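You operate a simulated robot arm through the tools that you are given. There is no shell and no other tool. Be economical: measure what you need, move in short steps, check, and stop when the job is done.

You run a simulated robot arm. Do the job below in one go: nothing can be reset, and whatever is moved stays where it is left.

Task
Put things in order on the snack counter top. At the end: the orange bottle (marked "BODY") stands on top of the blue ice pack; the grey cup stands where the red mug stood; the yellow peg stands where the grey cup stood; the red mug is on the brown wooden board; whatever was shut is shut again. Leave all else as you found it, and nothing knocked over.

The check looks at the end state, three seconds after you hand in, the way a careful person would. Anything else that was tipped, shoved, dropped, spilled or broken makes it a failure.

Robot
A 6-joint arm with a two-finger parallel gripper, fixed in place. Base frame: the origin is at the foot of the arm, x ahead of it, y to its left, z up; the work surface is at about z = 0.91. Lengths are in m, angles in degrees, forces in N, time in s.
With the tool pointing down near the work surface it reaches from about 0.36 to 0.76 m from the base axis. Its first joint turns from -66.0 to 66.0 degrees. Payload 2.45 kg.
The tool frame sits at the grasp point between the pads (the TCP): z along the fingers, y along the line on which they close. The tips reach 0.024 m beyond it. Largest opening 0.068 m; finger width 0.017, thickness 0.01; the body of the gripper, 0.04 by 0.07 m, starts 0.041 m behind the TCP.
Orientation is told as [roll, pitch, yaw] about the base's x, y, z axes, in that order, counted from this pose: with the fingers straight down and closing along the base's y, the tool's x points along the base's -x, its y along +y and its z along -z.

Tools
- The arm moves only by the tool step_arm. Its argument "plan" is a list of rows, each a list of 3 entries, a list of its own where there are three numbers: the turn, a rotation vector about the tool's x, y, z in units of 5 degrees (1.0 is 5 degrees), then the shift along the tool's x, y, z in units of 25 mm (1.0 is 25 mm), then the closure, from 0 (fully open) to 1 (shut). In form: [[[rx, ry, rz], [tx, ty, tz], jaw], ...]. A call has 1 to 20 rows; each row shifts and turns the commanded pose from where the row before left it, along the tool's axes as they then stand. A call with a number of a shift or a turn outside -1 to 1 is refused whole. Rows are played at 5 a second. More than 0.05 m and 8.6 degrees between two rows, or a gripper value outside its range, and nothing of the call is played. Where a pose cannot be reached the arm comes as near as it can. A force on the tool above 40 N (or 10 N above the force at the start of the call, whichever is more), or a blocked arm, ends the call early, and 0.2 s more pass. Each finger travels about 0.108 m/s and halts on what it meets, pressing with about 39 N; the grip force reading is that of the motor and also rises with nothing between the fingers. The clock runs only during rows and for 0.2 s after the last one: add rows that do not move to give the fingers time. The reply holds the time, the measured pose of the TCP, the force on the tool along the base axes, the opening and the grip force, in the units named above and with some noise.
- Cameras (640 x 400 px; columns grow to the right, rows downward): "scene" is fixed at [0.1606, 0.4105, 1.4767]; the picture's right is [-0.82, -0.58, 0.00], its down [-0.32, 0.45, -0.84] and it looks along [0.48, -0.68, -0.55] (base axes); focal length 328 px, centre (320, 200). "wrist" rides on the gripper at [0.084, 0.011, -0.075] in the tool frame; the picture's right is [-0.13, 0.99, 0.00], its down [-0.60, -0.08, -0.79] and it looks along [-0.79, -0.10, 0.61] (tool axes); focal length 251 px, centre (320, 200). There is no depth. A picture from a camera that has moved, and an enlarged one, comes with that camera's place and axes in the base frame and with its lens. The place of the scene camera against the robot may be out by one fixed shift of up to 0.012 m in any direction.
- grab_frame(camera): a new picture of that camera. The clock stands still meanwhile.
- inspect(camera, box): a new picture of the part [left, top, right, bottom] of that camera's present view, enlarged. The clock stands still meanwhile.
- close_job(): hands the job in; it is judged then, once.

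Go step by step. Nothing tells you positions but the pictures and the camera data: compare them with the known pose of the tool, close in by small moves and look again before you grip or let go. The budget is 120 turns and 76 pictures, counting those below and the enlarged ones. Unless the task says otherwise, let go and move clear before handing in, and close with one line.

The tools are called after "Emit:" as name(argument=value, ...) on one line, values as JSON. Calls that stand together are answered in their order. step_arm: Moves the arm, as the interface text tells. Its arguments: {"type":"object","properties":{"plan":{"type":"array","items":{"type":"array"}}},"required":["plan"]} The other tools are called the same way: grab_frame (camera) takes a picture; inspect (camera, box) takes an enlarged picture of a part of a camera's view; close_job () hands the job in.

At the start:

```text
t: 0.0
eef_pos: [0.3504, -0.2467, 1.2022]
ee_rot: [0.0, 0.0, 0.1]
wrist_force: [-0.5, -0.2, 0.1]
width: 0.0681
grip_force: 0.1
```

scene: 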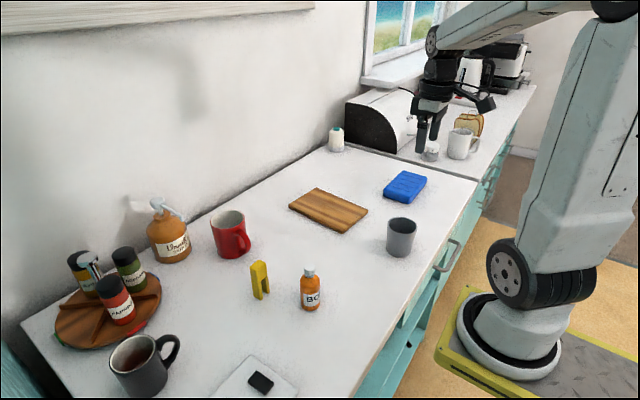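
wrist: 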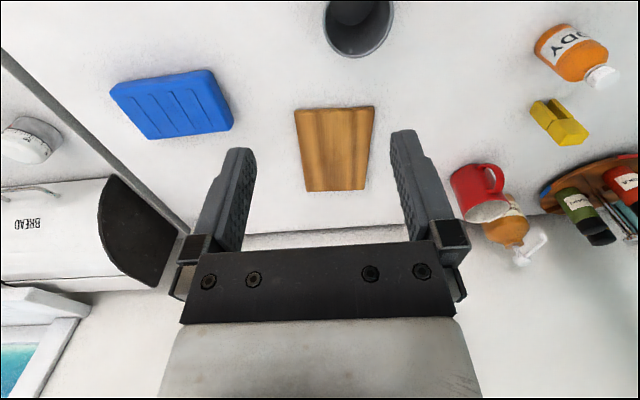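

I see all the named items on the near counter, and my rough estimates are: red mug (0.70, 0.03), grey cup (0.35, -0.21), peg (0.54, 0.10), bottle (0.44, 0.05), ice pack (0.45, -0.48) and board (0.60, -0.25). I'll look closer before moving anything.

Emit:
inspect(camera="scene", box=[200, 190, 360, 320])

Emit:
inspect(camera="scene", box=[280, 150, 480, 290])

```text
3.08 times, centred on (280, 255) of scene
camera zoom: at [0.1606, 0.4105, 1.4767], right [-0.82, -0.58, 0.0], down [-0.32, 0.45, -0.84], along [0.48, -0.68, -0.55], focal length 1010 px, centre (443, 31)
```

zoom: 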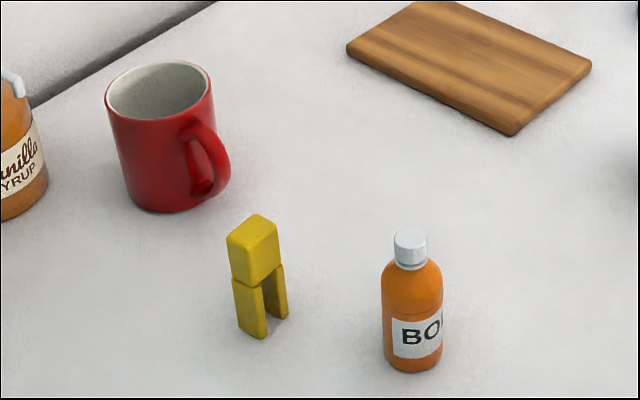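

```text
2.86 times, centred on (380, 220) of scene
camera zoom: at [0.1606, 0.4105, 1.4767], right [-0.82, -0.58, 0.0], down [-0.32, 0.45, -0.84], along [0.48, -0.68, -0.55], focal length 938 px, centre (149, 143)
```

zoom: 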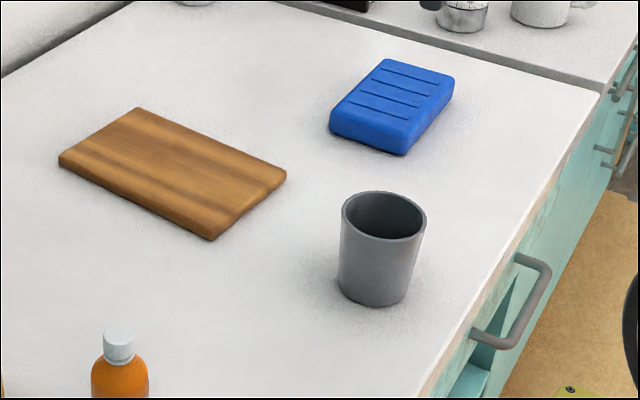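

The mug (rim about 8 cm across) and the cup (about 7 cm) need a grip on one wall, while the bottle and peg fit between the fingers. First I'll go back over the mug for a wrist view.

Emit:
step_arm(plan=[[[0, 0, 0], [-0.8, 0.96, 0.2], 0], [[0, 0, 0], [-0.8, 0.96, 0.2], 0], [[0, 0, 0], [-0.8, 0.96, 0.2], 0], [[0, 0, 0], [-0.8, 0.96, 0.2], 0], [[0, 0, 0], [-0.8, 0.96, 0.2], 0], [[0, 0, 0], [-0.8, 0.96, 0.2], 0], [[0, 0, 0], [-0.8, 0.96, 0.2], 0], [[0, 0, 0], [-0.8, 0.96, 0.2], 0], [[0, 0, 0], [-0.8, 0.96, 0.2], 0], [[0, 0, 0], [-0.8, 0.96, 0.2], 0], [[0, 0, 0], [0, 0, 0], 0]])

Emit:
grab_frame(camera="wrist")

```text
t: 2.4
eef_pos: [0.5504, -0.0091, 1.1528]
ee_rot: [0.0, 0.0, 0.1]
wrist_force: [-0.5, -0.3, 0.1]
width: 0.0678
grip_force: 0.1
```

```text
71 pictures are left
camera wrist: at [0.4651, 0.0013, 1.2282], right [0.13, 0.99, 0.0], down [0.6, -0.08, 0.79], along [0.79, -0.1, -0.61], focal length 251 px, centre (320, 200)
```

wrist: 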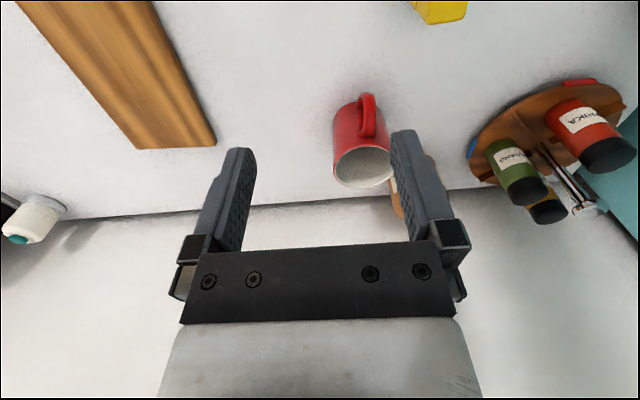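

The right finger hides part of the mug rim, so I'll shift left and view it clear of the fingers.

Emit:
step_arm(plan=[[[0, 0, 0], [0, 1, 0], 0], [[0, 0, 0], [0, 0.68, 0], 0], [[0, 0, 0], [0, 0, 0], 0]])

Emit:
inspect(camera="wrist", box=[220, 50, 420, 200])

```text
t: 3.2
eef_pos: [0.553, 0.0334, 1.1517]
ee_rot: [0.0, 0.0, 0.1]
wrist_force: [-0.1, 0.3, -0.3]
width: 0.0681
grip_force: 0.0
```

```text
2.67 times, centred on (320, 125) of wrist
camera zoom: at [0.4669, 0.0444, 1.2265], right [0.13, 0.99, 0.0], down [0.6, -0.08, 0.79], along [0.79, -0.1, -0.61], focal length 670 px, centre (320, 400)
```

zoom: 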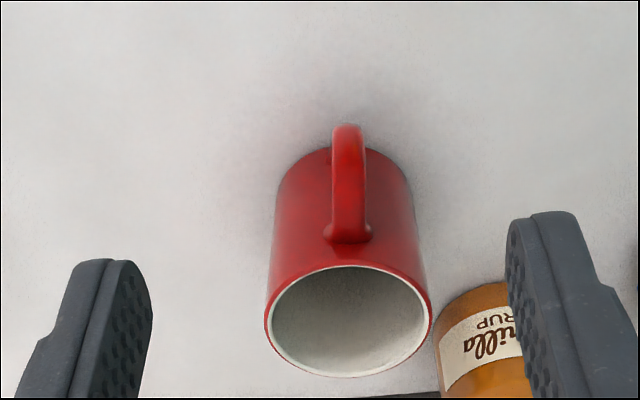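

The mug is centred near (0.70, 0.029) with its rim at about z 1.003 and its handle facing the robot. I'll hover over its right wall (y about -0.009) and check.

Emit:
step_arm(plan=[[[0, 0, 0], [-0.98, -0.283, 0.5], 0.3], [[0, 0, 0], [-0.98, -0.283, 0.6], 0.3], [[0, 0, 0], [-0.98, -0.283, 0.6], 0.3], [[0, 0, 0], [-0.98, -0.283, 0.6], 0.3], [[0, 0, 0], [-0.98, -0.283, 0.6], 0.3], [[0, 0, 0], [-0.98, -0.283, 0.6], 0.3], [[0, 0, 0], [0, 0, 0], 0.3]])

Emit:
grab_frame(camera="wrist")

Emit:
inspect(camera="scene", box=[160, 130, 320, 290])

```text
t: 4.8
eef_pos: [0.6963, -0.0068, 1.066]
ee_rot: [0.0, 0.0, 0.2]
wrist_force: [0.3, -0.3, -0.1]
width: 0.0477
grip_force: 0.0
```

```text
69 pictures are left
camera wrist: at [0.6118, 0.0032, 1.1411], right [0.13, 0.99, 0.0], down [0.6, -0.08, 0.79], along [0.79, -0.1, -0.61], focal length 251 px, centre (320, 200)
```

wrist: 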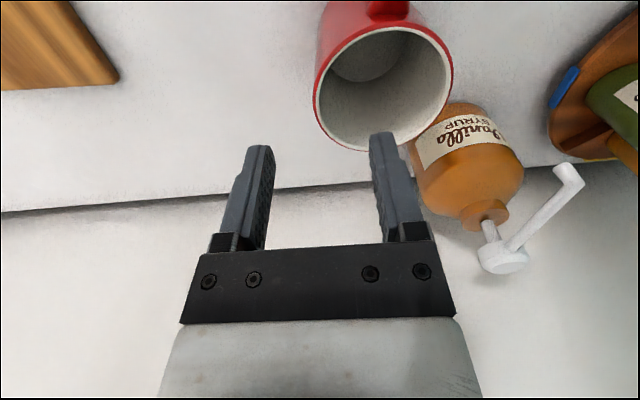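

```text
2.50 times, centred on (240, 210) of scene
camera zoom: at [0.1607, 0.4105, 1.4767], right [-0.82, -0.58, 0.0], down [-0.32, 0.45, -0.84], along [0.48, -0.68, -0.55], focal length 821 px, centre (520, 175)
```

zoom: 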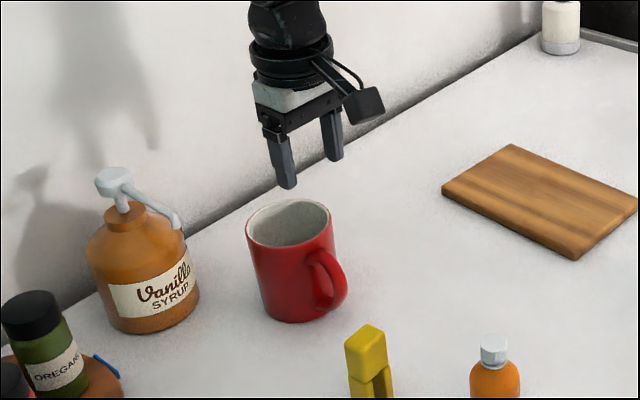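

The rim's right wall is at about y -0.009 and x 0.693, almost directly under the TCP. I'll lower over it.

Emit:
step_arm(plan=[[[0, 0, 0], [0.1, -0.06, 0.6], 0.3], [[0, 0, 0], [0, 0, 0.6], 0.3], [[0, 0, 0], [0, 0, 0.6], 0.3], [[0, 0, 0], [0, 0, 0.5], 0.3], [[0, 0, 0], [0, 0, 0.5], 0.3], [[0, 0, 0], [0, 0, 0.4], 0.3], [[0, 0, 0], [0, 0, 0], 0.3]])

Emit:
grab_frame(camera="wrist")

Emit:
inspect(camera="scene", box=[160, 130, 320, 290])

```text
t: 6.4
eef_pos: [0.695, -0.0086, 0.9857]
ee_rot: [0.0, 0.0, 0.1]
wrist_force: [-0.5, -0.1, -0.1]
width: 0.0476
grip_force: 0.0
```

```text
67 pictures are left
camera wrist: at [0.6108, 0.0023, 1.0605], right [0.13, 0.99, 0.0], down [0.6, -0.08, 0.79], along [0.79, -0.1, -0.61], focal length 251 px, centre (320, 200)
```

wrist: 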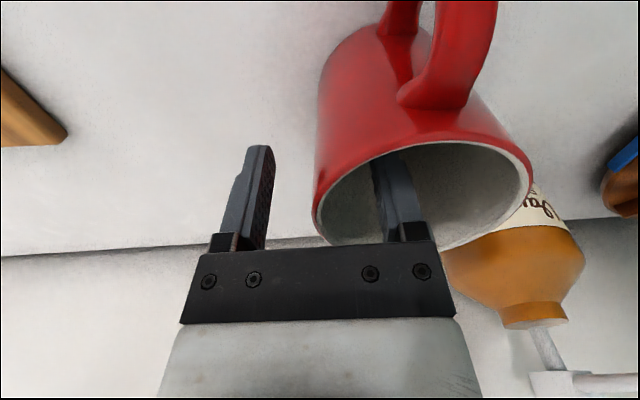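

```text
2.50 times, centred on (240, 210) of scene
camera zoom: at [0.1606, 0.4105, 1.4767], right [-0.82, -0.58, 0.0], down [-0.32, 0.45, -0.84], along [0.48, -0.68, -0.55], focal length 821 px, centre (520, 175)
```

zoom: 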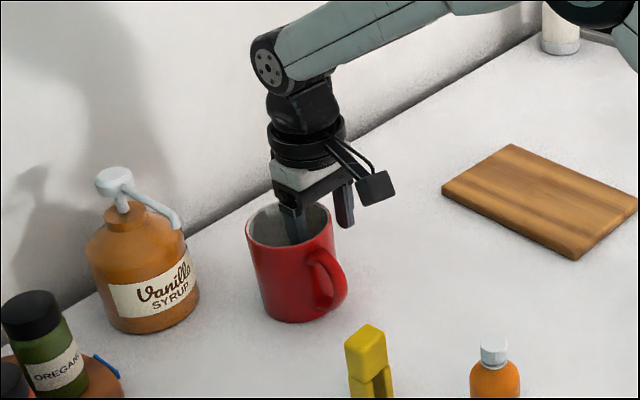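

The fingers straddle the wall, so I'll close and lift a little.

Emit:
step_arm(plan=[[[0, 0, 0], [0, 0, 0.2], 0.3], [[0, 0, 0], [0, 0, 0], 1], [[0, 0, 0], [0, 0, 0], 1], [[0, 0, 0], [0, 0, 0], 1], [[0, 0, 0], [0, 0, 0], 1]])

Emit:
step_arm(plan=[[[0, 0, 0], [0, 0, -0.4], 1], [[0, 0, 0], [0, 0, -0.6], 1], [[0, 0, 0], [0, 0, -1], 1], [[0, 0, 0], [0, 0, 0], 1]])

Emit:
grab_frame(camera="scene")

```text
t: 7.6
eef_pos: [0.6957, -0.0084, 0.9818]
ee_rot: [0.1, -0.2, 0.0]
wrist_force: [1.9, 1.7, 8.5]
width: 0.0049
grip_force: 28.2
```

```text
t: 8.6
eef_pos: [0.6953, -0.0088, 1.0315]
ee_rot: [0.1, 0.1, 0.1]
wrist_force: [-0.1, 0.7, -2.7]
width: 0.0046
grip_force: 27.8
```

```text
65 pictures are left
```

scene: 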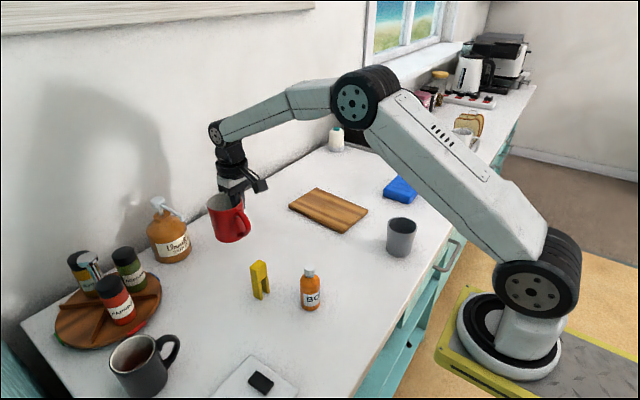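

The mug is gripped and lifted about 5 cm. I'll carry it over the board.

Emit:
step_arm(plan=[[[0, 0, 0], [0.314, -0.917, -0.1], 1], [[0, 0, 0], [0.314, -0.917, -0.1], 1], [[0, 0, 0], [0.314, -0.917, 0], 1], [[0, 0, 0], [0.314, -0.917, 0], 1], [[0, 0, 0], [0.314, -0.917, 0], 1], [[0, 0, 0], [0.314, -0.917, 0], 1], [[0, 0, 0], [0.314, -0.917, 0], 1], [[0, 0, 0], [0.314, -0.917, 0], 1], [[0, 0, 0], [0.314, -0.917, 0], 1], [[0, 0, 0], [0.314, -0.917, 0], 1], [[0, 0, 0], [0.314, -0.917, 0], 1], [[0, 0, 0], [0.314, -0.917, 0], 1], [[0, 0, 0], [0, 0, 0], 1]])

Emit:
inspect(camera="scene", box=[240, 110, 440, 250])

Emit:
grab_frame(camera="wrist")

```text
t: 11.4
eef_pos: [0.6026, -0.2807, 1.0374]
ee_rot: [0.1, 0.0, 0.1]
wrist_force: [-0.4, -0.4, -2.5]
width: 0.0045
grip_force: 28.2
```

```text
2.86 times, centred on (340, 180) of scene
camera zoom: at [0.1607, 0.4105, 1.4767], right [-0.82, -0.58, 0.0], down [-0.32, 0.45, -0.84], along [0.48, -0.68, -0.55], focal length 938 px, centre (263, 257)
```

zoom: 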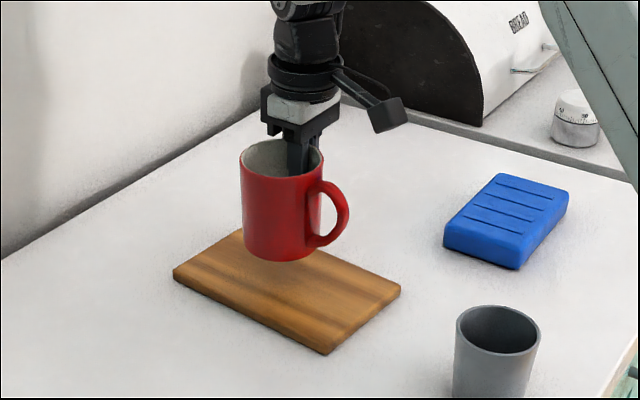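

```text
63 pictures are left
camera wrist: at [0.5179, -0.2701, 1.1118], right [0.13, 0.99, 0.0], down [0.6, -0.08, 0.79], along [0.79, -0.1, -0.61], focal length 251 px, centre (320, 200)
```

wrist: 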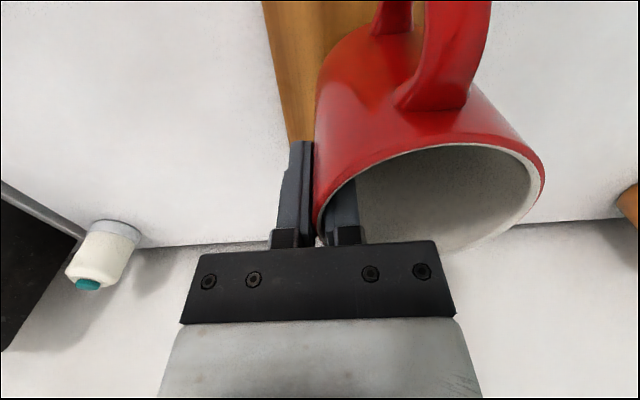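

The mug is centred over the board and stays upright. I'll lower it gently until it touches.

Emit:
step_arm(plan=[[[0, 0, 0], [0, -0.05, 0.5], 1], [[0, 0, 0], [0, 0, 0.5], 1], [[0, 0, 0], [0, 0, 0.3], 1], [[0, 0, 0], [0, 0, 0], 1]])

Emit:
inspect(camera="scene", box=[270, 130, 400, 240])

```text
t: 12.4
eef_pos: [0.6036, -0.282, 1.0031]
ee_rot: [0.1, 0.1, 0.2]
wrist_force: [0.6, -0.8, -3.0]
width: 0.0046
grip_force: 28.1
```

```text
3.64 times, centred on (335, 185) of scene
camera zoom: at [0.1607, 0.4105, 1.4767], right [-0.82, -0.58, 0.0], down [-0.32, 0.45, -0.84], along [0.48, -0.68, -0.55], focal length 1194 px, centre (266, 254)
```

zoom: 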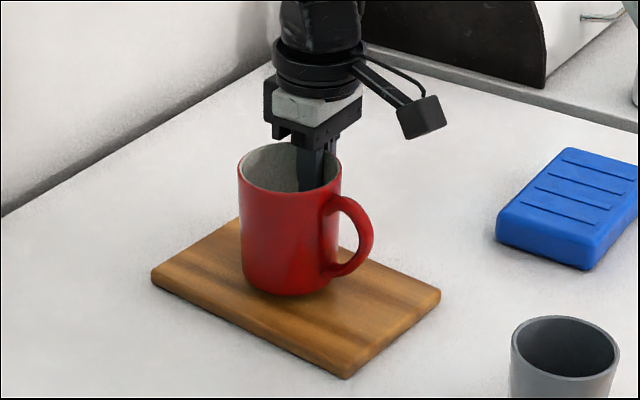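

Emit:
step_arm(plan=[[[0, 0, 0], [0, 0, 0.1], 1], [[0, 0, 0], [0, 0, 0.1], 1], [[0, 0, 0], [0, 0, 0], 1]])

```text
t: 13.2
eef_pos: [0.6022, -0.2842, 0.9983]
ee_rot: [0.0, 0.0, 0.0]
wrist_force: [0.1, 0.5, -3.0]
width: 0.0045
grip_force: 27.4
```

There's no contact yet at z 0.998, so I'll keep going in small steps.

Emit:
step_arm(plan=[[[0, 0, 0], [0, 0, 0.08], 1], [[0, 0, 0], [0, 0, 0.08], 1], [[0, 0, 0], [0, 0, 0], 1]])

```text
t: 14.0
eef_pos: [0.6026, -0.283, 0.9968]
ee_rot: [0.0, -0.2, 0.1]
wrist_force: [0.2, 1.1, 12.1]
width: 0.0045
grip_force: 27.4
```

The board has taken the mug's weight. I'll ease off, open the fingers and rise clear.

Emit:
step_arm(plan=[[[0, 0, 0], [0, 0, -0.05], 1], [[0, 0, 0], [0, 0, 0], 0.3], [[0, 0, 0], [0, 0, 0], 0.3], [[0, 0, 0], [0, 0, -0.5], 0.3], [[0, 0, 0], [0, 0, -1], 0.3], [[0, 0, 0], [0, 0, -1], 0.3], [[0, 0, 0], [0, 0, -1], 0.3], [[0, 0, 0], [0, 0, -1], 0.3], [[0, 0, 0], [0, 0, 0], 0.3]])

Emit:
inspect(camera="scene", box=[260, 130, 460, 270])

```text
t: 16.0
eef_pos: [0.6014, -0.2849, 1.109]
ee_rot: [0.0, 0.0, 0.2]
wrist_force: [0.1, 0.4, -0.4]
width: 0.0479
grip_force: 0.1
```

```text
2.86 times, centred on (360, 200) of scene
camera zoom: at [0.1606, 0.4105, 1.4767], right [-0.82, -0.58, 0.0], down [-0.32, 0.45, -0.84], along [0.48, -0.68, -0.55], focal length 938 px, centre (206, 200)
```

zoom: 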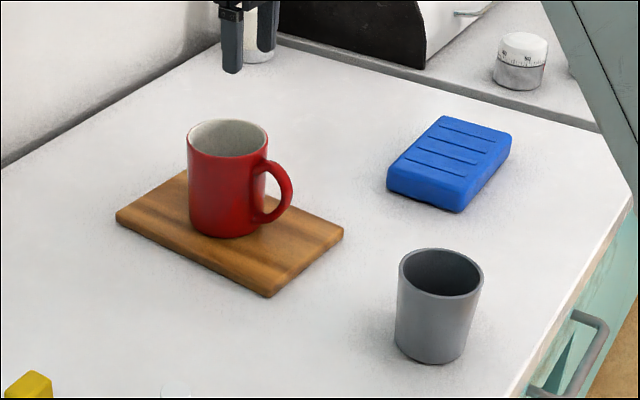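

The mug stands on the board. Next is the grey cup: I'll back up high for a wrist view of it.

Emit:
step_arm(plan=[[[0, 0, 0], [1, 0.283, -0.467], 0.3], [[0, 0, 0], [1, 0.283, -0.467], 0.3], [[0, 0, 0], [1, 0.283, -0.467], 0.3], [[0, 0, 0], [1, 0.283, -0.467], 0.3], [[0, 0, 0], [1, 0.283, -0.467], 0.3], [[0, 0, 0], [1, 0.283, -0.467], 0.3], [[0, 0, 0], [1, 0.283, -0.467], 0.3], [[0, 0, 0], [1, 0.283, -0.467], 0.3], [[0, 0, 0], [1, 0.283, -0.467], 0.3], [[0, 0, 0], [1, 0.283, -0.467], 0.3], [[0, 0, 0], [1, 0.283, -0.467], 0.3], [[0, 0, 0], [1, 0.283, -0.467], 0.3], [[0, 0, 0], [0, 0, 0], 0.3]])

Emit:
grab_frame(camera="wrist")

```text
t: 18.8
eef_pos: [0.3025, -0.1976, 1.2494]
ee_rot: [-0.1, 0.0, 0.1]
wrist_force: [-0.3, 0.5, 0.8]
width: 0.0477
grip_force: 0.0
```

```text
60 pictures are left
camera wrist: at [0.2184, -0.1868, 1.3243], right [0.13, 0.99, 0.0], down [0.6, -0.08, 0.79], along [0.79, -0.1, -0.61], focal length 251 px, centre (320, 200)
```

wrist: 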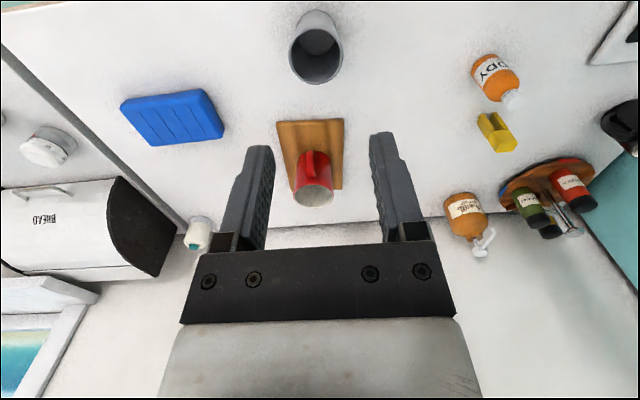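

Emit:
inspect(camera="wrist", box=[256, 0, 384, 80])

Emit:
inspect(camera="wrist", box=[440, 40, 552, 160])

```text
5.00 times, centred on (320, 40) of wrist
camera zoom: at [0.2184, -0.1868, 1.3243], right [0.13, 0.99, 0.0], down [0.6, -0.08, 0.79], along [0.79, -0.1, -0.61], focal length 1257 px, centre (320, 1000)
```

zoom: 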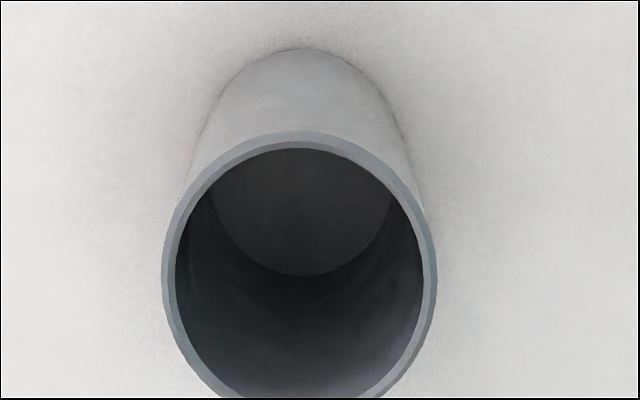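

```text
3.33 times, centred on (496, 100) of wrist
camera zoom: at [0.2184, -0.1868, 1.3243], right [0.13, 0.99, 0.0], down [0.6, -0.08, 0.79], along [0.79, -0.1, -0.61], focal length 838 px, centre (-267, 533)
```

zoom: 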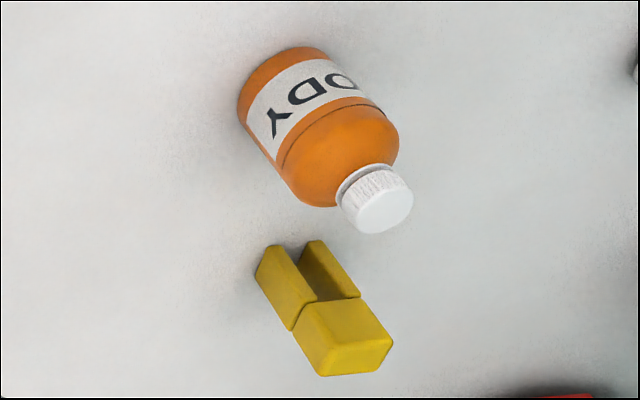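

The cup is centred near (0.357, -0.209) with its rim at about z 0.995. I'll hover over its right wall.

Emit:
step_arm(plan=[[[0, 0, 0], [-0.2725, -0.222, 0.95], 0.3], [[0, 0, 0], [-0.2725, -0.222, 0.95], 0.3], [[0, 0, 0], [-0.2725, -0.222, 0.95], 0.3], [[0, 0, 0], [-0.2725, -0.222, 0.95], 0.3], [[0, 0, 0], [-0.2725, -0.222, 0.95], 0.3], [[0, 0, 0], [-0.2725, -0.222, 0.95], 0.3], [[0, 0, 0], [-0.2725, -0.222, 0.95], 0.3], [[0, 0, 0], [-0.2725, -0.222, 0.95], 0.3], [[0, 0, 0], [0, 0, 0], 0.3]])

Emit:
grab_frame(camera="wrist")

Emit:
inspect(camera="scene", box=[340, 140, 460, 270])

```text
t: 20.8
eef_pos: [0.3572, -0.2439, 1.0578]
ee_rot: [0.1, 0.0, 0.2]
wrist_force: [0.1, 0.9, -0.7]
width: 0.0474
grip_force: 0.0
```

```text
57 pictures are left
camera wrist: at [0.2728, -0.2332, 1.1324], right [0.13, 0.99, 0.0], down [0.6, -0.08, 0.79], along [0.79, -0.1, -0.61], focal length 251 px, centre (320, 200)
```

wrist: 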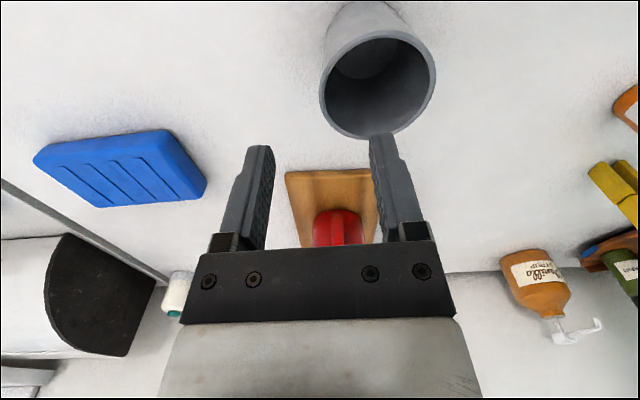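

```text
3.08 times, centred on (400, 205) of scene
camera zoom: at [0.1606, 0.4105, 1.4767], right [-0.82, -0.58, 0.0], down [-0.32, 0.45, -0.84], along [0.48, -0.68, -0.55], focal length 1010 px, centre (74, 185)
```

zoom: 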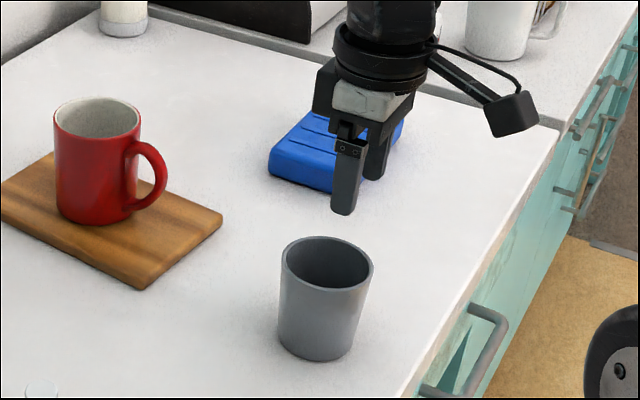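

The TCP is aligned with the cup's right wall (centre y about -0.242, rim about z 0.988). I'll lower over it.

Emit:
step_arm(plan=[[[0, 0, 0], [0.06, 0.04, 0.6], 0.3], [[0, 0, 0], [0, 0, 0.6], 0.3], [[0, 0, 0], [0, 0, 0.6], 0.3], [[0, 0, 0], [0, 0, 0.6], 0.3], [[0, 0, 0], [0, 0, 0.6], 0.3], [[0, 0, 0], [0, 0, 0.45], 0.3], [[0, 0, 0], [0, 0, 0], 0.3]])

Emit:
grab_frame(camera="wrist")

```text
t: 22.4
eef_pos: [0.3569, -0.2424, 0.9712]
ee_rot: [-0.1, 0.0, 0.0]
wrist_force: [-0.5, 0.2, 1.0]
width: 0.0474
grip_force: 0.0
```

```text
55 pictures are left
camera wrist: at [0.2721, -0.2304, 1.0469], right [0.13, 0.99, 0.0], down [0.6, -0.08, 0.79], along [0.79, -0.1, -0.61], focal length 251 px, centre (320, 200)
```

wrist: 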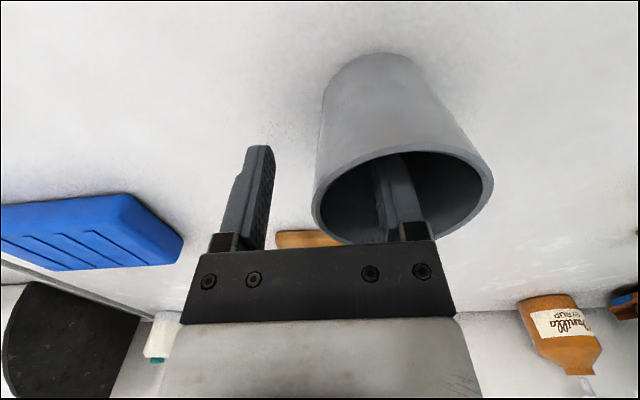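

The wall is between the fingers; close and lift.

Emit:
step_arm(plan=[[[0, 0, 0], [0, 0, 0], 1], [[0, 0, 0], [0, 0, 0], 1], [[0, 0, 0], [0, 0, 0], 1], [[0, 0, 0], [0, 0, 0], 1]])

Emit:
step_arm(plan=[[[0, 0, 0], [0, 0, -0.4], 1], [[0, 0, 0], [0, 0, -0.8], 1], [[0, 0, 0], [0, 0, -1], 1], [[0, 0, 0], [0, 0, -1], 1], [[0, 0, 0], [0, 0, -1], 1], [[0, 0, 0], [0, 0, -1], 1], [[0, 0, 0], [0, 0, 0], 1]])

Emit:
grab_frame(camera="scene")

Emit:
grab_frame(camera="wrist")

```text
t: 23.4
eef_pos: [0.3568, -0.2406, 0.9727]
ee_rot: [-0.2, -0.1, 0.0]
wrist_force: [5.7, 3.4, 18.0]
width: 0.0053
grip_force: 28.6
```

```text
t: 25.0
eef_pos: [0.3547, -0.2452, 1.1039]
ee_rot: [-0.1, 0.0, 0.1]
wrist_force: [-0.9, -0.5, -2.5]
width: 0.0031
grip_force: 27.9
```

```text
54 pictures are left
```

scene: 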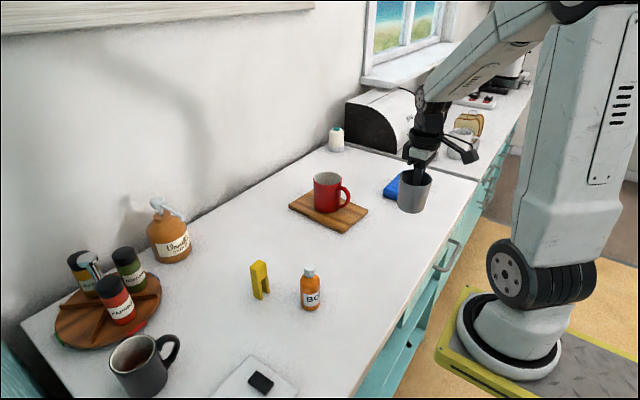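

```text
53 pictures are left
camera wrist: at [0.2692, -0.2338, 1.1782], right [0.13, 0.99, 0.0], down [0.6, -0.08, 0.79], along [0.79, -0.1, -0.61], focal length 251 px, centre (320, 200)
```

wrist: 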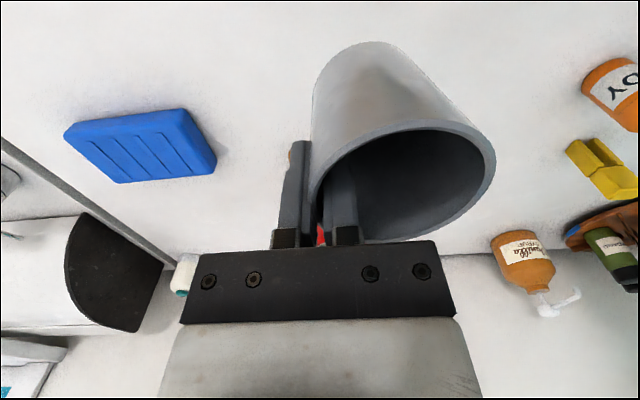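

The cup is held. I'll check whether it's tilted in the grip before carrying it.

Emit:
inspect(camera="scene", box=[370, 140, 460, 230])

Emit:
inspect(camera="wrist", box=[260, 20, 520, 260])

```text
4.44 times, centred on (415, 185) of scene
camera zoom: at [0.1606, 0.4105, 1.4767], right [-0.82, -0.58, 0.0], down [-0.32, 0.45, -0.84], along [0.48, -0.68, -0.55], focal length 1459 px, centre (-102, 267)
```

zoom: 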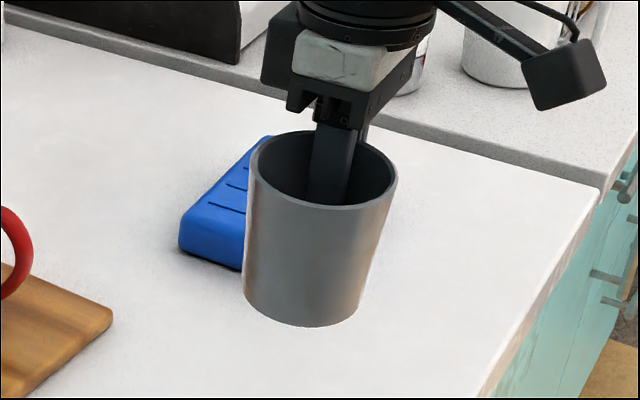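

```text
1.67 times, centred on (390, 140) of wrist
camera zoom: at [0.2692, -0.2338, 1.1782], right [0.13, 0.99, 0.0], down [0.6, -0.08, 0.79], along [0.79, -0.1, -0.61], focal length 419 px, centre (203, 300)
```

zoom: 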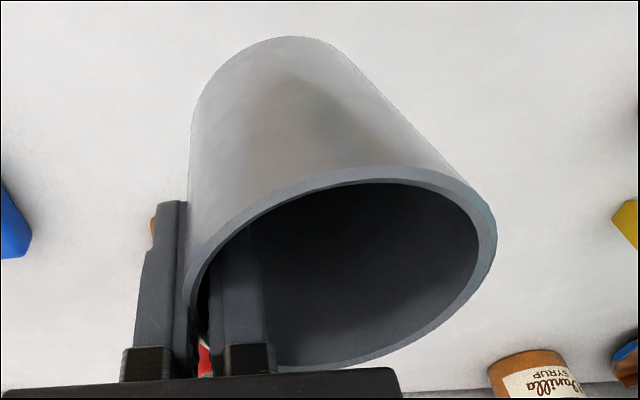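

The cup has tilted about 4–6° in the grip, because its tapered wall lined up with the pads. I'll carry it to the mug's old place, then level it with a 5° roll.

Emit:
step_arm(plan=[[[0, 0, 0], [-0.979, 0.689, 0], 1], [[0, 0, 0], [-0.979, 0.689, 0], 1], [[0, 0, 0], [-0.979, 0.689, 0], 1], [[0, 0, 0], [-0.979, 0.689, 0], 1], [[0, 0, 0], [-0.979, 0.689, 0], 1], [[0, 0, 0], [-0.979, 0.689, 0], 1], [[0, 0, 0], [-0.979, 0.689, 0], 1], [[0, 0, 0], [-0.979, 0.689, 0], 1], [[0, 0, 0], [-0.979, 0.689, 0], 1], [[0, 0, 0], [-0.979, 0.689, 0], 1], [[0, 0, 0], [-0.979, 0.689, 0], 1], [[0, 0, 0], [-0.979, 0.689, 0], 1], [[0, 0, 0], [-0.979, 0.689, 0], 1], [[0, 0, 0], [-0.979, 0.689, 0], 1], [[0, 0, 0], [0, 0, 1], 1], [[0, 0, 0], [0, 0, 1], 1], [[0, 0, 0], [0, 0, 1], 1], [[0, 0, 0], [0, 0, 1], 1], [[-1, 0, 0], [0, 0, 0], 1], [[0, 0, 0], [0, 0, 0], 1]])

Emit:
grab_frame(camera="wrist")

Emit:
inspect(camera="scene", box=[180, 170, 300, 280])

```text
t: 29.2
eef_pos: [0.697, -0.0001, 1.002]
ee_rot: [5.0, 0.0, 0.1]
wrist_force: [0.2, -0.1, -1.6]
width: 0.0031
grip_force: 26.6
```

```text
50 pictures are left
camera wrist: at [0.6132, 0.0025, 1.0767], right [0.13, 0.99, 0.09], down [0.6, -0.15, 0.78], along [0.79, -0.05, -0.62], focal length 251 px, centre (320, 200)
```

wrist: 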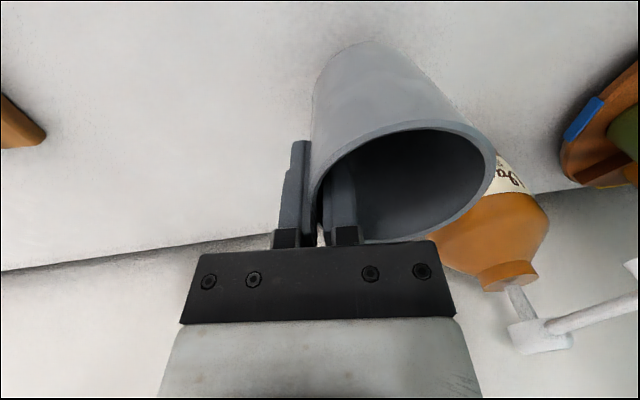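

```text
3.64 times, centred on (240, 225) of scene
camera zoom: at [0.1607, 0.4105, 1.4767], right [-0.82, -0.58, 0.0], down [-0.32, 0.45, -0.84], along [0.48, -0.68, -0.55], focal length 1194 px, centre (611, 109)
```

zoom: 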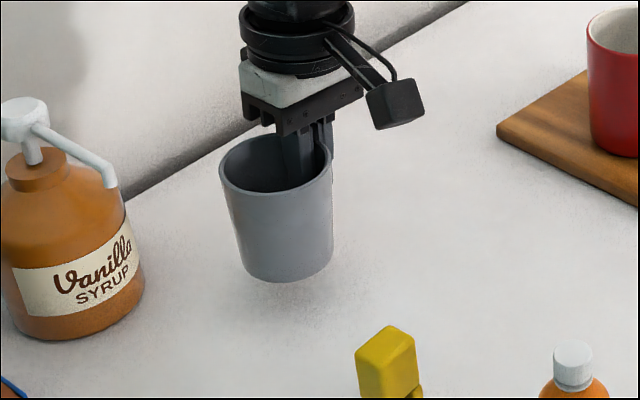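

The cup now looks upright over the mug's old spot. I'll lower it with a small correction to the right.

Emit:
step_arm(plan=[[[0, 0, 0], [0, -0.13, 0.4], 1], [[0, 0, 0], [0, -0.13, 0.4], 1], [[0, 0, 0], [0, 0, 0.15], 1], [[0, 0, 0], [0, 0, 0], 1]])

Emit:
inspect(camera="scene", box=[180, 170, 300, 280])

```text
t: 30.2
eef_pos: [0.6981, -0.0047, 0.9766]
ee_rot: [4.9, 0.0, 0.1]
wrist_force: [-1.1, -0.3, -2.4]
width: 0.0032
grip_force: 26.8
```

```text
3.64 times, centred on (240, 225) of scene
camera zoom: at [0.1607, 0.4105, 1.4767], right [-0.82, -0.58, 0.0], down [-0.32, 0.45, -0.84], along [0.48, -0.68, -0.55], focal length 1194 px, centre (611, 109)
```

zoom: 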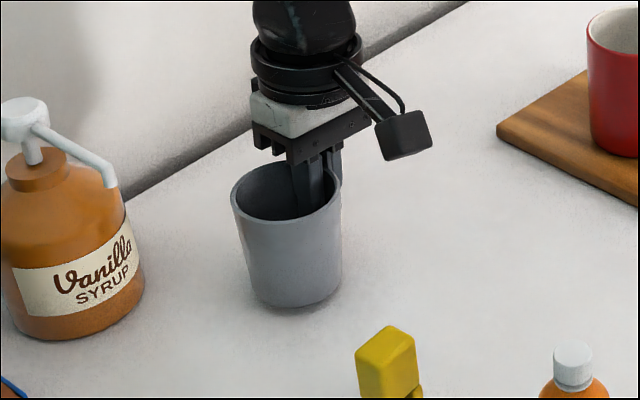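

Emit:
step_arm(plan=[[[0, 0, 0], [0, 0, 0.08], 1], [[0, 0, 0], [0, 0, 0.08], 1], [[0, 0, 0], [0, 0, 0], 1]])

```text
t: 31.0
eef_pos: [0.6981, -0.0042, 0.9712]
ee_rot: [5.0, 0.1, 0.1]
wrist_force: [-0.1, 0.6, -2.2]
width: 0.0032
grip_force: 26.8
```

There's no contact yet at z 0.971, so I'll continue gently.

Emit:
step_arm(plan=[[[0, 0, 0], [0, 0, 0.06], 1], [[0, 0, 0], [0, 0, 0.06], 1], [[0, 0, 0], [0, 0, 0], 1]])

```text
t: 31.8
eef_pos: [0.6988, -0.0059, 0.9723]
ee_rot: [5.0, 0.0, 0.1]
wrist_force: [-3.7, 1.1, 7.5]
width: 0.003
grip_force: 26.5
```

The cup touches the counter. I'll open, rise along the fingers and level the tool once clear.

Emit:
step_arm(plan=[[[0, 0, 0], [0, 0, -0.03], 0.7], [[0, 0, 0], [0, 0, 0], 0.3], [[0, 0, 0], [0, 0, 0], 0.3], [[0, 0, 0], [0, 0.05, -0.6], 0.3], [[0, 0, 0], [0, 0.08, -1], 0.3], [[0, 0, 0], [0, 0.08, -1], 0.3], [[0, 0, 0], [0, 0, -1], 0.3], [[1, 0, 0], [0, 0, -1], 0.3], [[0, 0, 0], [0, 0, 0], 0]])

Emit:
grab_frame(camera="scene")

```text
t: 33.8
eef_pos: [0.6982, -0.0098, 1.0869]
ee_rot: [-0.1, -0.1, 0.1]
wrist_force: [0.6, 0.2, 1.2]
width: 0.068
grip_force: 0.0
```

```text
47 pictures are left
```

scene: 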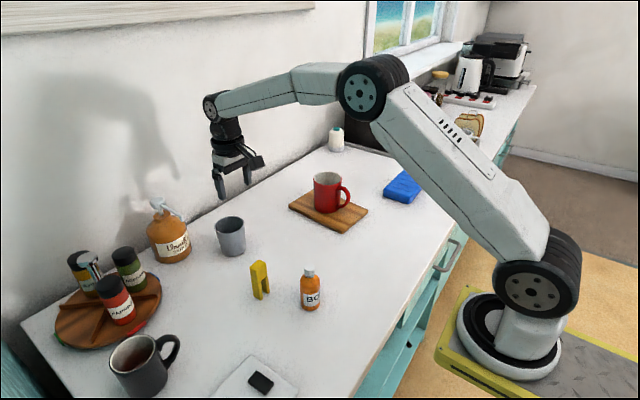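

The cup stands upright in the mug's old place. Now the peg: I'll back off for a wrist view of it.

Emit:
step_arm(plan=[[[0, 0, 0], [0.973, 0.345, -0.3], 0], [[0, 0, 0], [0.973, 0.345, -0.3], 0], [[0, 0, 0], [0.973, 0.345, -0.3], 0], [[0, 0, 0], [0.973, 0.345, -0.3], 0], [[0, 0, 0], [0.973, 0.345, -0.3], 0], [[0, 0, 0], [0.973, 0.345, -0.3], 0], [[0, 0, 0], [0.973, 0.345, -0.3], 0], [[0, 0, 0], [0.973, 0.345, -0.3], 0], [[0, 0, 0], [0.973, 0.345, -0.3], 0], [[0, 0, 0], [0.973, 0.345, -0.1], 0], [[0, 0, 0], [0.973, 0.345, 0], 0], [[0, 0, 0], [0, 0, 0], 0]])

Emit:
grab_frame(camera="wrist")

```text
t: 36.4
eef_pos: [0.4318, 0.0841, 1.1563]
ee_rot: [0.0, 0.0, 0.1]
wrist_force: [-0.2, -0.3, 0.1]
width: 0.0681
grip_force: 0.0
```

```text
46 pictures are left
camera wrist: at [0.3456, 0.0939, 1.2309], right [0.13, 0.99, 0.0], down [0.6, -0.08, 0.79], along [0.79, -0.1, -0.61], focal length 251 px, centre (320, 200)
```

wrist: 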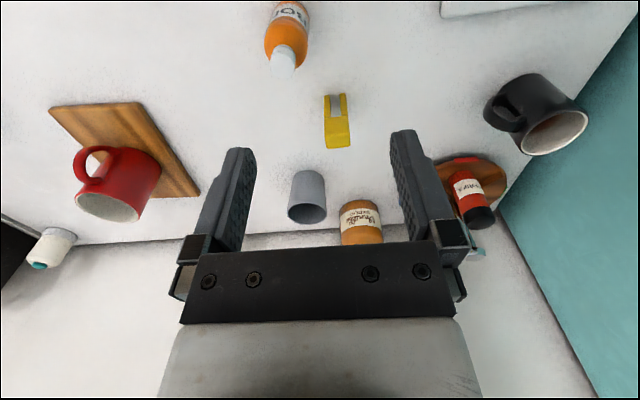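

Emit:
inspect(camera="wrist", box=[290, 80, 386, 160])

Emit:
inspect(camera="wrist", box=[240, 0, 336, 80])

Emit:
inspect(camera="scene", box=[230, 245, 340, 320])

```text
5.00 times, centred on (338, 120) of wrist
camera zoom: at [0.3456, 0.0939, 1.2309], right [0.13, 0.99, 0.0], down [0.6, -0.08, 0.79], along [0.79, -0.1, -0.61], focal length 1257 px, centre (230, 600)
```

zoom: 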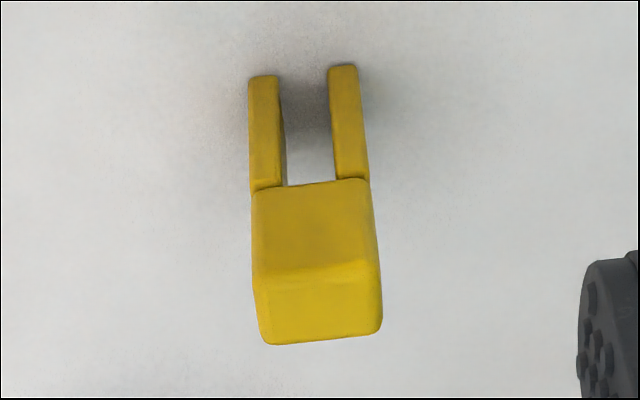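

```text
5.00 times, centred on (288, 40) of wrist
camera zoom: at [0.3456, 0.0939, 1.2309], right [0.13, 0.99, 0.0], down [0.6, -0.08, 0.79], along [0.79, -0.1, -0.61], focal length 1257 px, centre (480, 1000)
```

zoom: 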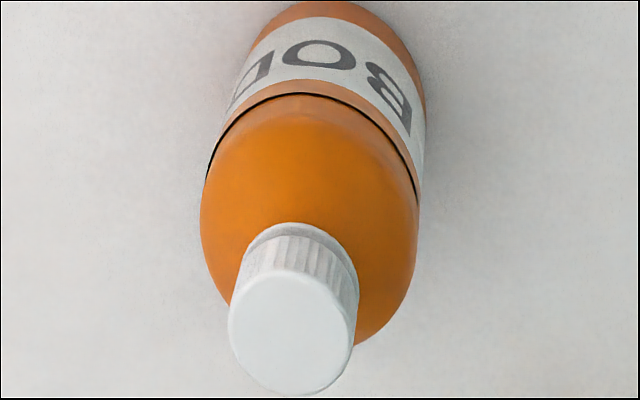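

```text
5.33 times, centred on (285, 282) of scene
camera zoom: at [0.1606, 0.4105, 1.4767], right [-0.82, -0.58, 0.0], down [-0.32, 0.45, -0.84], along [0.48, -0.68, -0.55], focal length 1751 px, centre (507, -240)
```

zoom: 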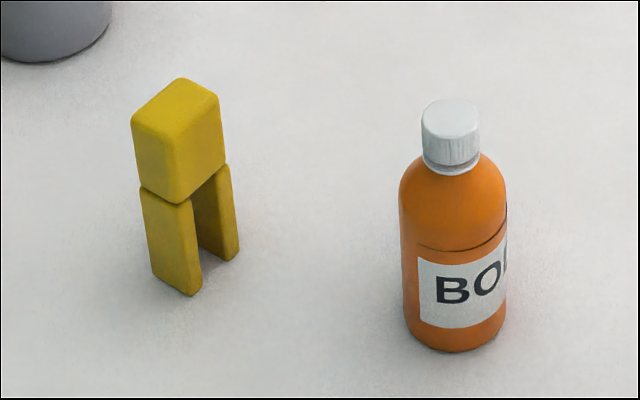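

The peg stands near (0.546, 0.091), about 3 cm wide along y and with its top at about z 0.988. I'll hover over it.

Emit:
step_arm(plan=[[[0, 0, 0], [-0.914, 0.056, 0.5], 0], [[0, 0, 0], [-0.914, 0.056, 0.7], 0], [[0, 0, 0], [-0.914, 0.056, 1], 0], [[0, 0, 0], [-0.914, 0.056, 1], 0], [[0, 0, 0], [-0.914, 0.056, 1], 0], [[0, 0, 0], [0, 0, 0], 0]])

Emit:
grab_frame(camera="wrist")

Emit:
inspect(camera="scene", box=[220, 210, 340, 320])

```text
t: 37.8
eef_pos: [0.5434, 0.0912, 1.0521]
ee_rot: [0.0, 0.0, 0.1]
wrist_force: [-0.6, 0.5, -0.2]
width: 0.0679
grip_force: 0.0
```

```text
42 pictures are left
camera wrist: at [0.4583, 0.1015, 1.1265], right [0.13, 0.99, 0.0], down [0.6, -0.08, 0.79], along [0.79, -0.1, -0.61], focal length 251 px, centre (320, 200)
```

wrist: 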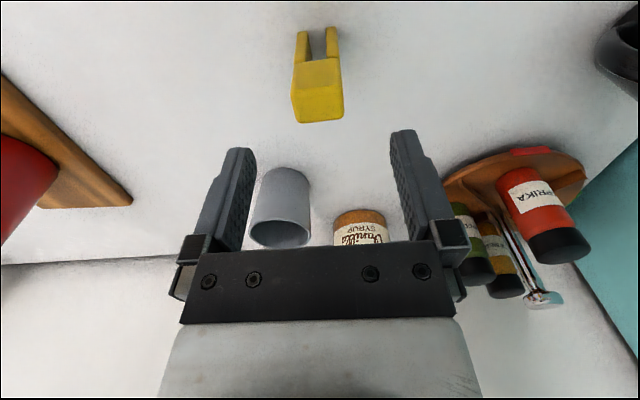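

```text
3.64 times, centred on (280, 265) of scene
camera zoom: at [0.1606, 0.4105, 1.4767], right [-0.82, -0.58, 0.0], down [-0.32, 0.45, -0.84], along [0.48, -0.68, -0.55], focal length 1194 px, centre (466, -36)
```

zoom: 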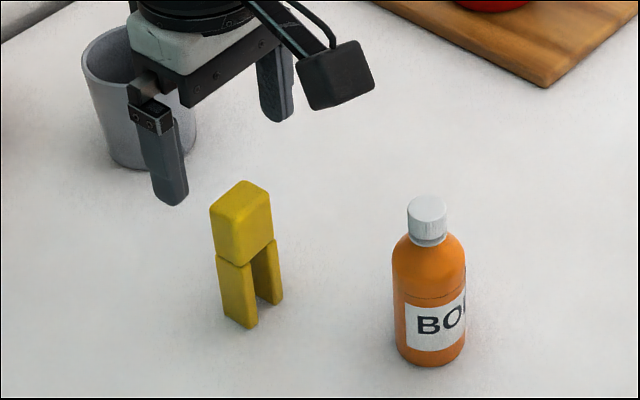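

The TCP is right above the peg. I'll lower and grip.

Emit:
step_arm(plan=[[[0, 0, 0], [-0.06, -0.05, 0.7], 0], [[0, 0, 0], [0, 0, 0.7], 0], [[0, 0, 0], [0, 0, 0.7], 0], [[0, 0, 0], [0, 0, 0.7], 0], [[0, 0, 0], [0, 0, 0.65], 0], [[0, 0, 0], [0, 0, 0], 0]])

Emit:
grab_frame(camera="wrist")

```text
t: 39.2
eef_pos: [0.5464, 0.0911, 0.9656]
ee_rot: [0.0, 0.0, 0.1]
wrist_force: [0.8, 0.0, 0.2]
width: 0.068
grip_force: 0.1
```

```text
40 pictures are left
camera wrist: at [0.4612, 0.1011, 1.041], right [0.13, 0.99, 0.0], down [0.6, -0.08, 0.79], along [0.79, -0.1, -0.61], focal length 251 px, centre (320, 200)
```

wrist: 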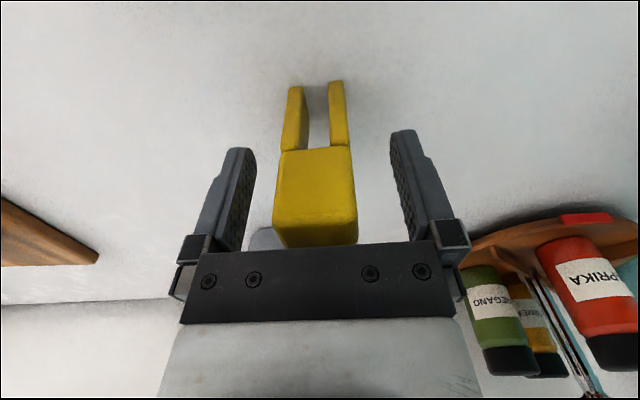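

The peg sits between the fingers. I'll close and lift.

Emit:
step_arm(plan=[[[0, 0, 0], [0, 0, 0], 0.35], [[0, 0, 0], [0, 0, 0], 0.6], [[0, 0, 0], [0, 0, 0], 1], [[0, 0, 0], [0, 0, 0], 1]])

Emit:
step_arm(plan=[[[0, 0, 0], [0, 0, -0.4], 1], [[0, 0, 0], [0, 0, -0.8], 1], [[0, 0, 0], [0, 0, -1], 1], [[0, 0, 0], [0, 0, -1], 1], [[0, 0, 0], [0, 0, -1], 1], [[0, 0, 0], [0, 0, -1], 1], [[0, 0, 0], [0, 0, -0.8], 1], [[0, 0, 0], [0, 0, 0], 1]])

Emit:
grab_frame(camera="wrist")

Emit:
grab_frame(camera="scene")

```text
t: 40.2
eef_pos: [0.5456, 0.0915, 0.967]
ee_rot: [0.0, 0.0, 0.1]
wrist_force: [-0.5, -1.0, 0.2]
width: 0.0286
grip_force: 38.5
```

```text
t: 42.0
eef_pos: [0.544, 0.0886, 1.1159]
ee_rot: [0.0, 0.0, 0.0]
wrist_force: [-0.1, 0.1, -0.4]
width: 0.029
grip_force: 38.6
```

```text
39 pictures are left
camera wrist: at [0.4597, 0.0999, 1.1904], right [0.13, 0.99, 0.0], down [0.6, -0.08, 0.79], along [0.79, -0.1, -0.61], focal length 251 px, centre (320, 200)
```

wrist: 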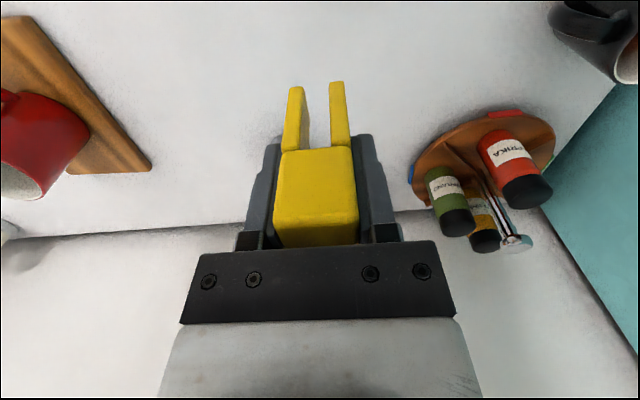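

```text
38 pictures are left
```

scene: 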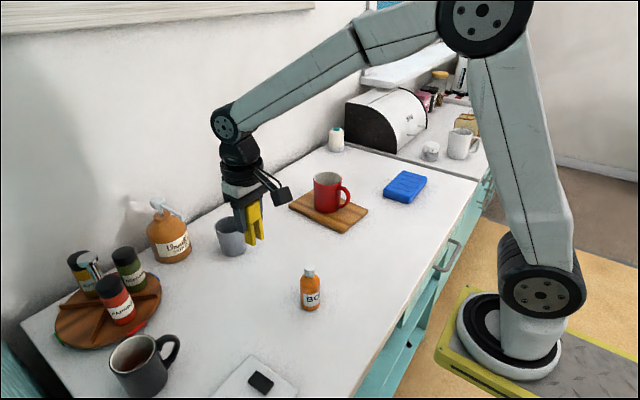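

The peg is held upright. I'll carry it to the cup's old place.

Emit:
step_arm(plan=[[[0, 0, 0], [0.623, -0.993, 0], 1], [[0, 0, 0], [0.623, -0.993, 0], 1], [[0, 0, 0], [0.623, -0.993, 0], 1], [[0, 0, 0], [0.623, -0.993, 0], 1], [[0, 0, 0], [0.623, -0.993, 0], 1], [[0, 0, 0], [0.623, -0.993, 0], 1], [[0, 0, 0], [0.623, -0.993, 0], 1], [[0, 0, 0], [0.623, -0.993, 0], 1], [[0, 0, 0], [0.623, -0.993, 0], 1], [[0, 0, 0], [0.623, -0.993, 0], 1], [[0, 0, 0], [0.623, -0.993, 0], 1], [[0, 0, 0], [0.623, -0.993, 0], 1], [[0, 0, 0], [0, 0, 1], 1], [[0, 0, 0], [0, 0, 1], 1], [[0, 0, 0], [0, 0, 1], 1], [[0, 0, 0], [0, 0, 1], 1], [[0, 0, 0], [0, 0, 1], 1], [[0, 0, 0], [0, 0, 0.5], 1], [[0, 0, 0], [0, 0, 0], 1]])

Emit:
inspect(camera="scene", box=[340, 150, 460, 270])

```text
t: 46.0
eef_pos: [0.3598, -0.2074, 0.9775]
ee_rot: [0.0, -0.1, 0.0]
wrist_force: [-0.5, -0.6, 0.6]
width: 0.0293
grip_force: 39.1
```

```text
3.33 times, centred on (400, 210) of scene
camera zoom: at [0.1606, 0.4105, 1.4767], right [-0.82, -0.58, 0.0], down [-0.32, 0.45, -0.84], along [0.48, -0.68, -0.55], focal length 1094 px, centre (53, 167)
```

zoom: 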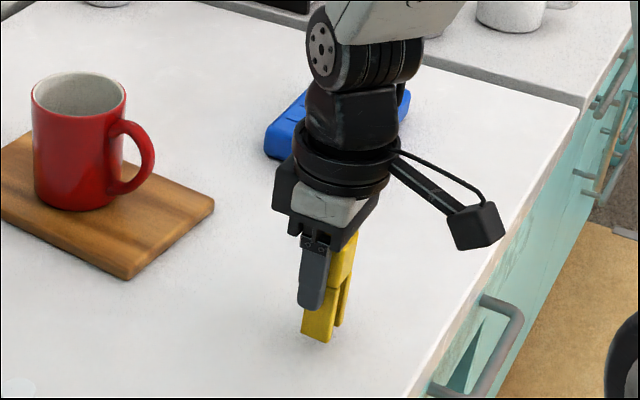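

It's about 1 cm above the counter. I'll lower to contact.

Emit:
step_arm(plan=[[[0, 0, 0], [0.06, -0.04, 0.2], 1], [[0, 0, 0], [0, 0, 0.15], 1], [[0, 0, 0], [0, 0, 0.06], 1], [[0, 0, 0], [0, 0, 0], 1]])

```text
t: 47.0
eef_pos: [0.3575, -0.207, 0.9664]
ee_rot: [0.0, -0.1, 0.1]
wrist_force: [0.4, 0.1, -0.6]
width: 0.0287
grip_force: 38.5
```

Emit:
step_arm(plan=[[[0, 0, 0], [0, 0, 0.05], 1], [[0, 0, 0], [0, 0, 0.05], 1], [[0, 0, 0], [0, 0, 0], 1]])

```text
t: 47.8
eef_pos: [0.3572, -0.2075, 0.9668]
ee_rot: [-0.1, -0.1, 0.1]
wrist_force: [0.0, 7.4, 24.5]
width: 0.029
grip_force: 39.0
```

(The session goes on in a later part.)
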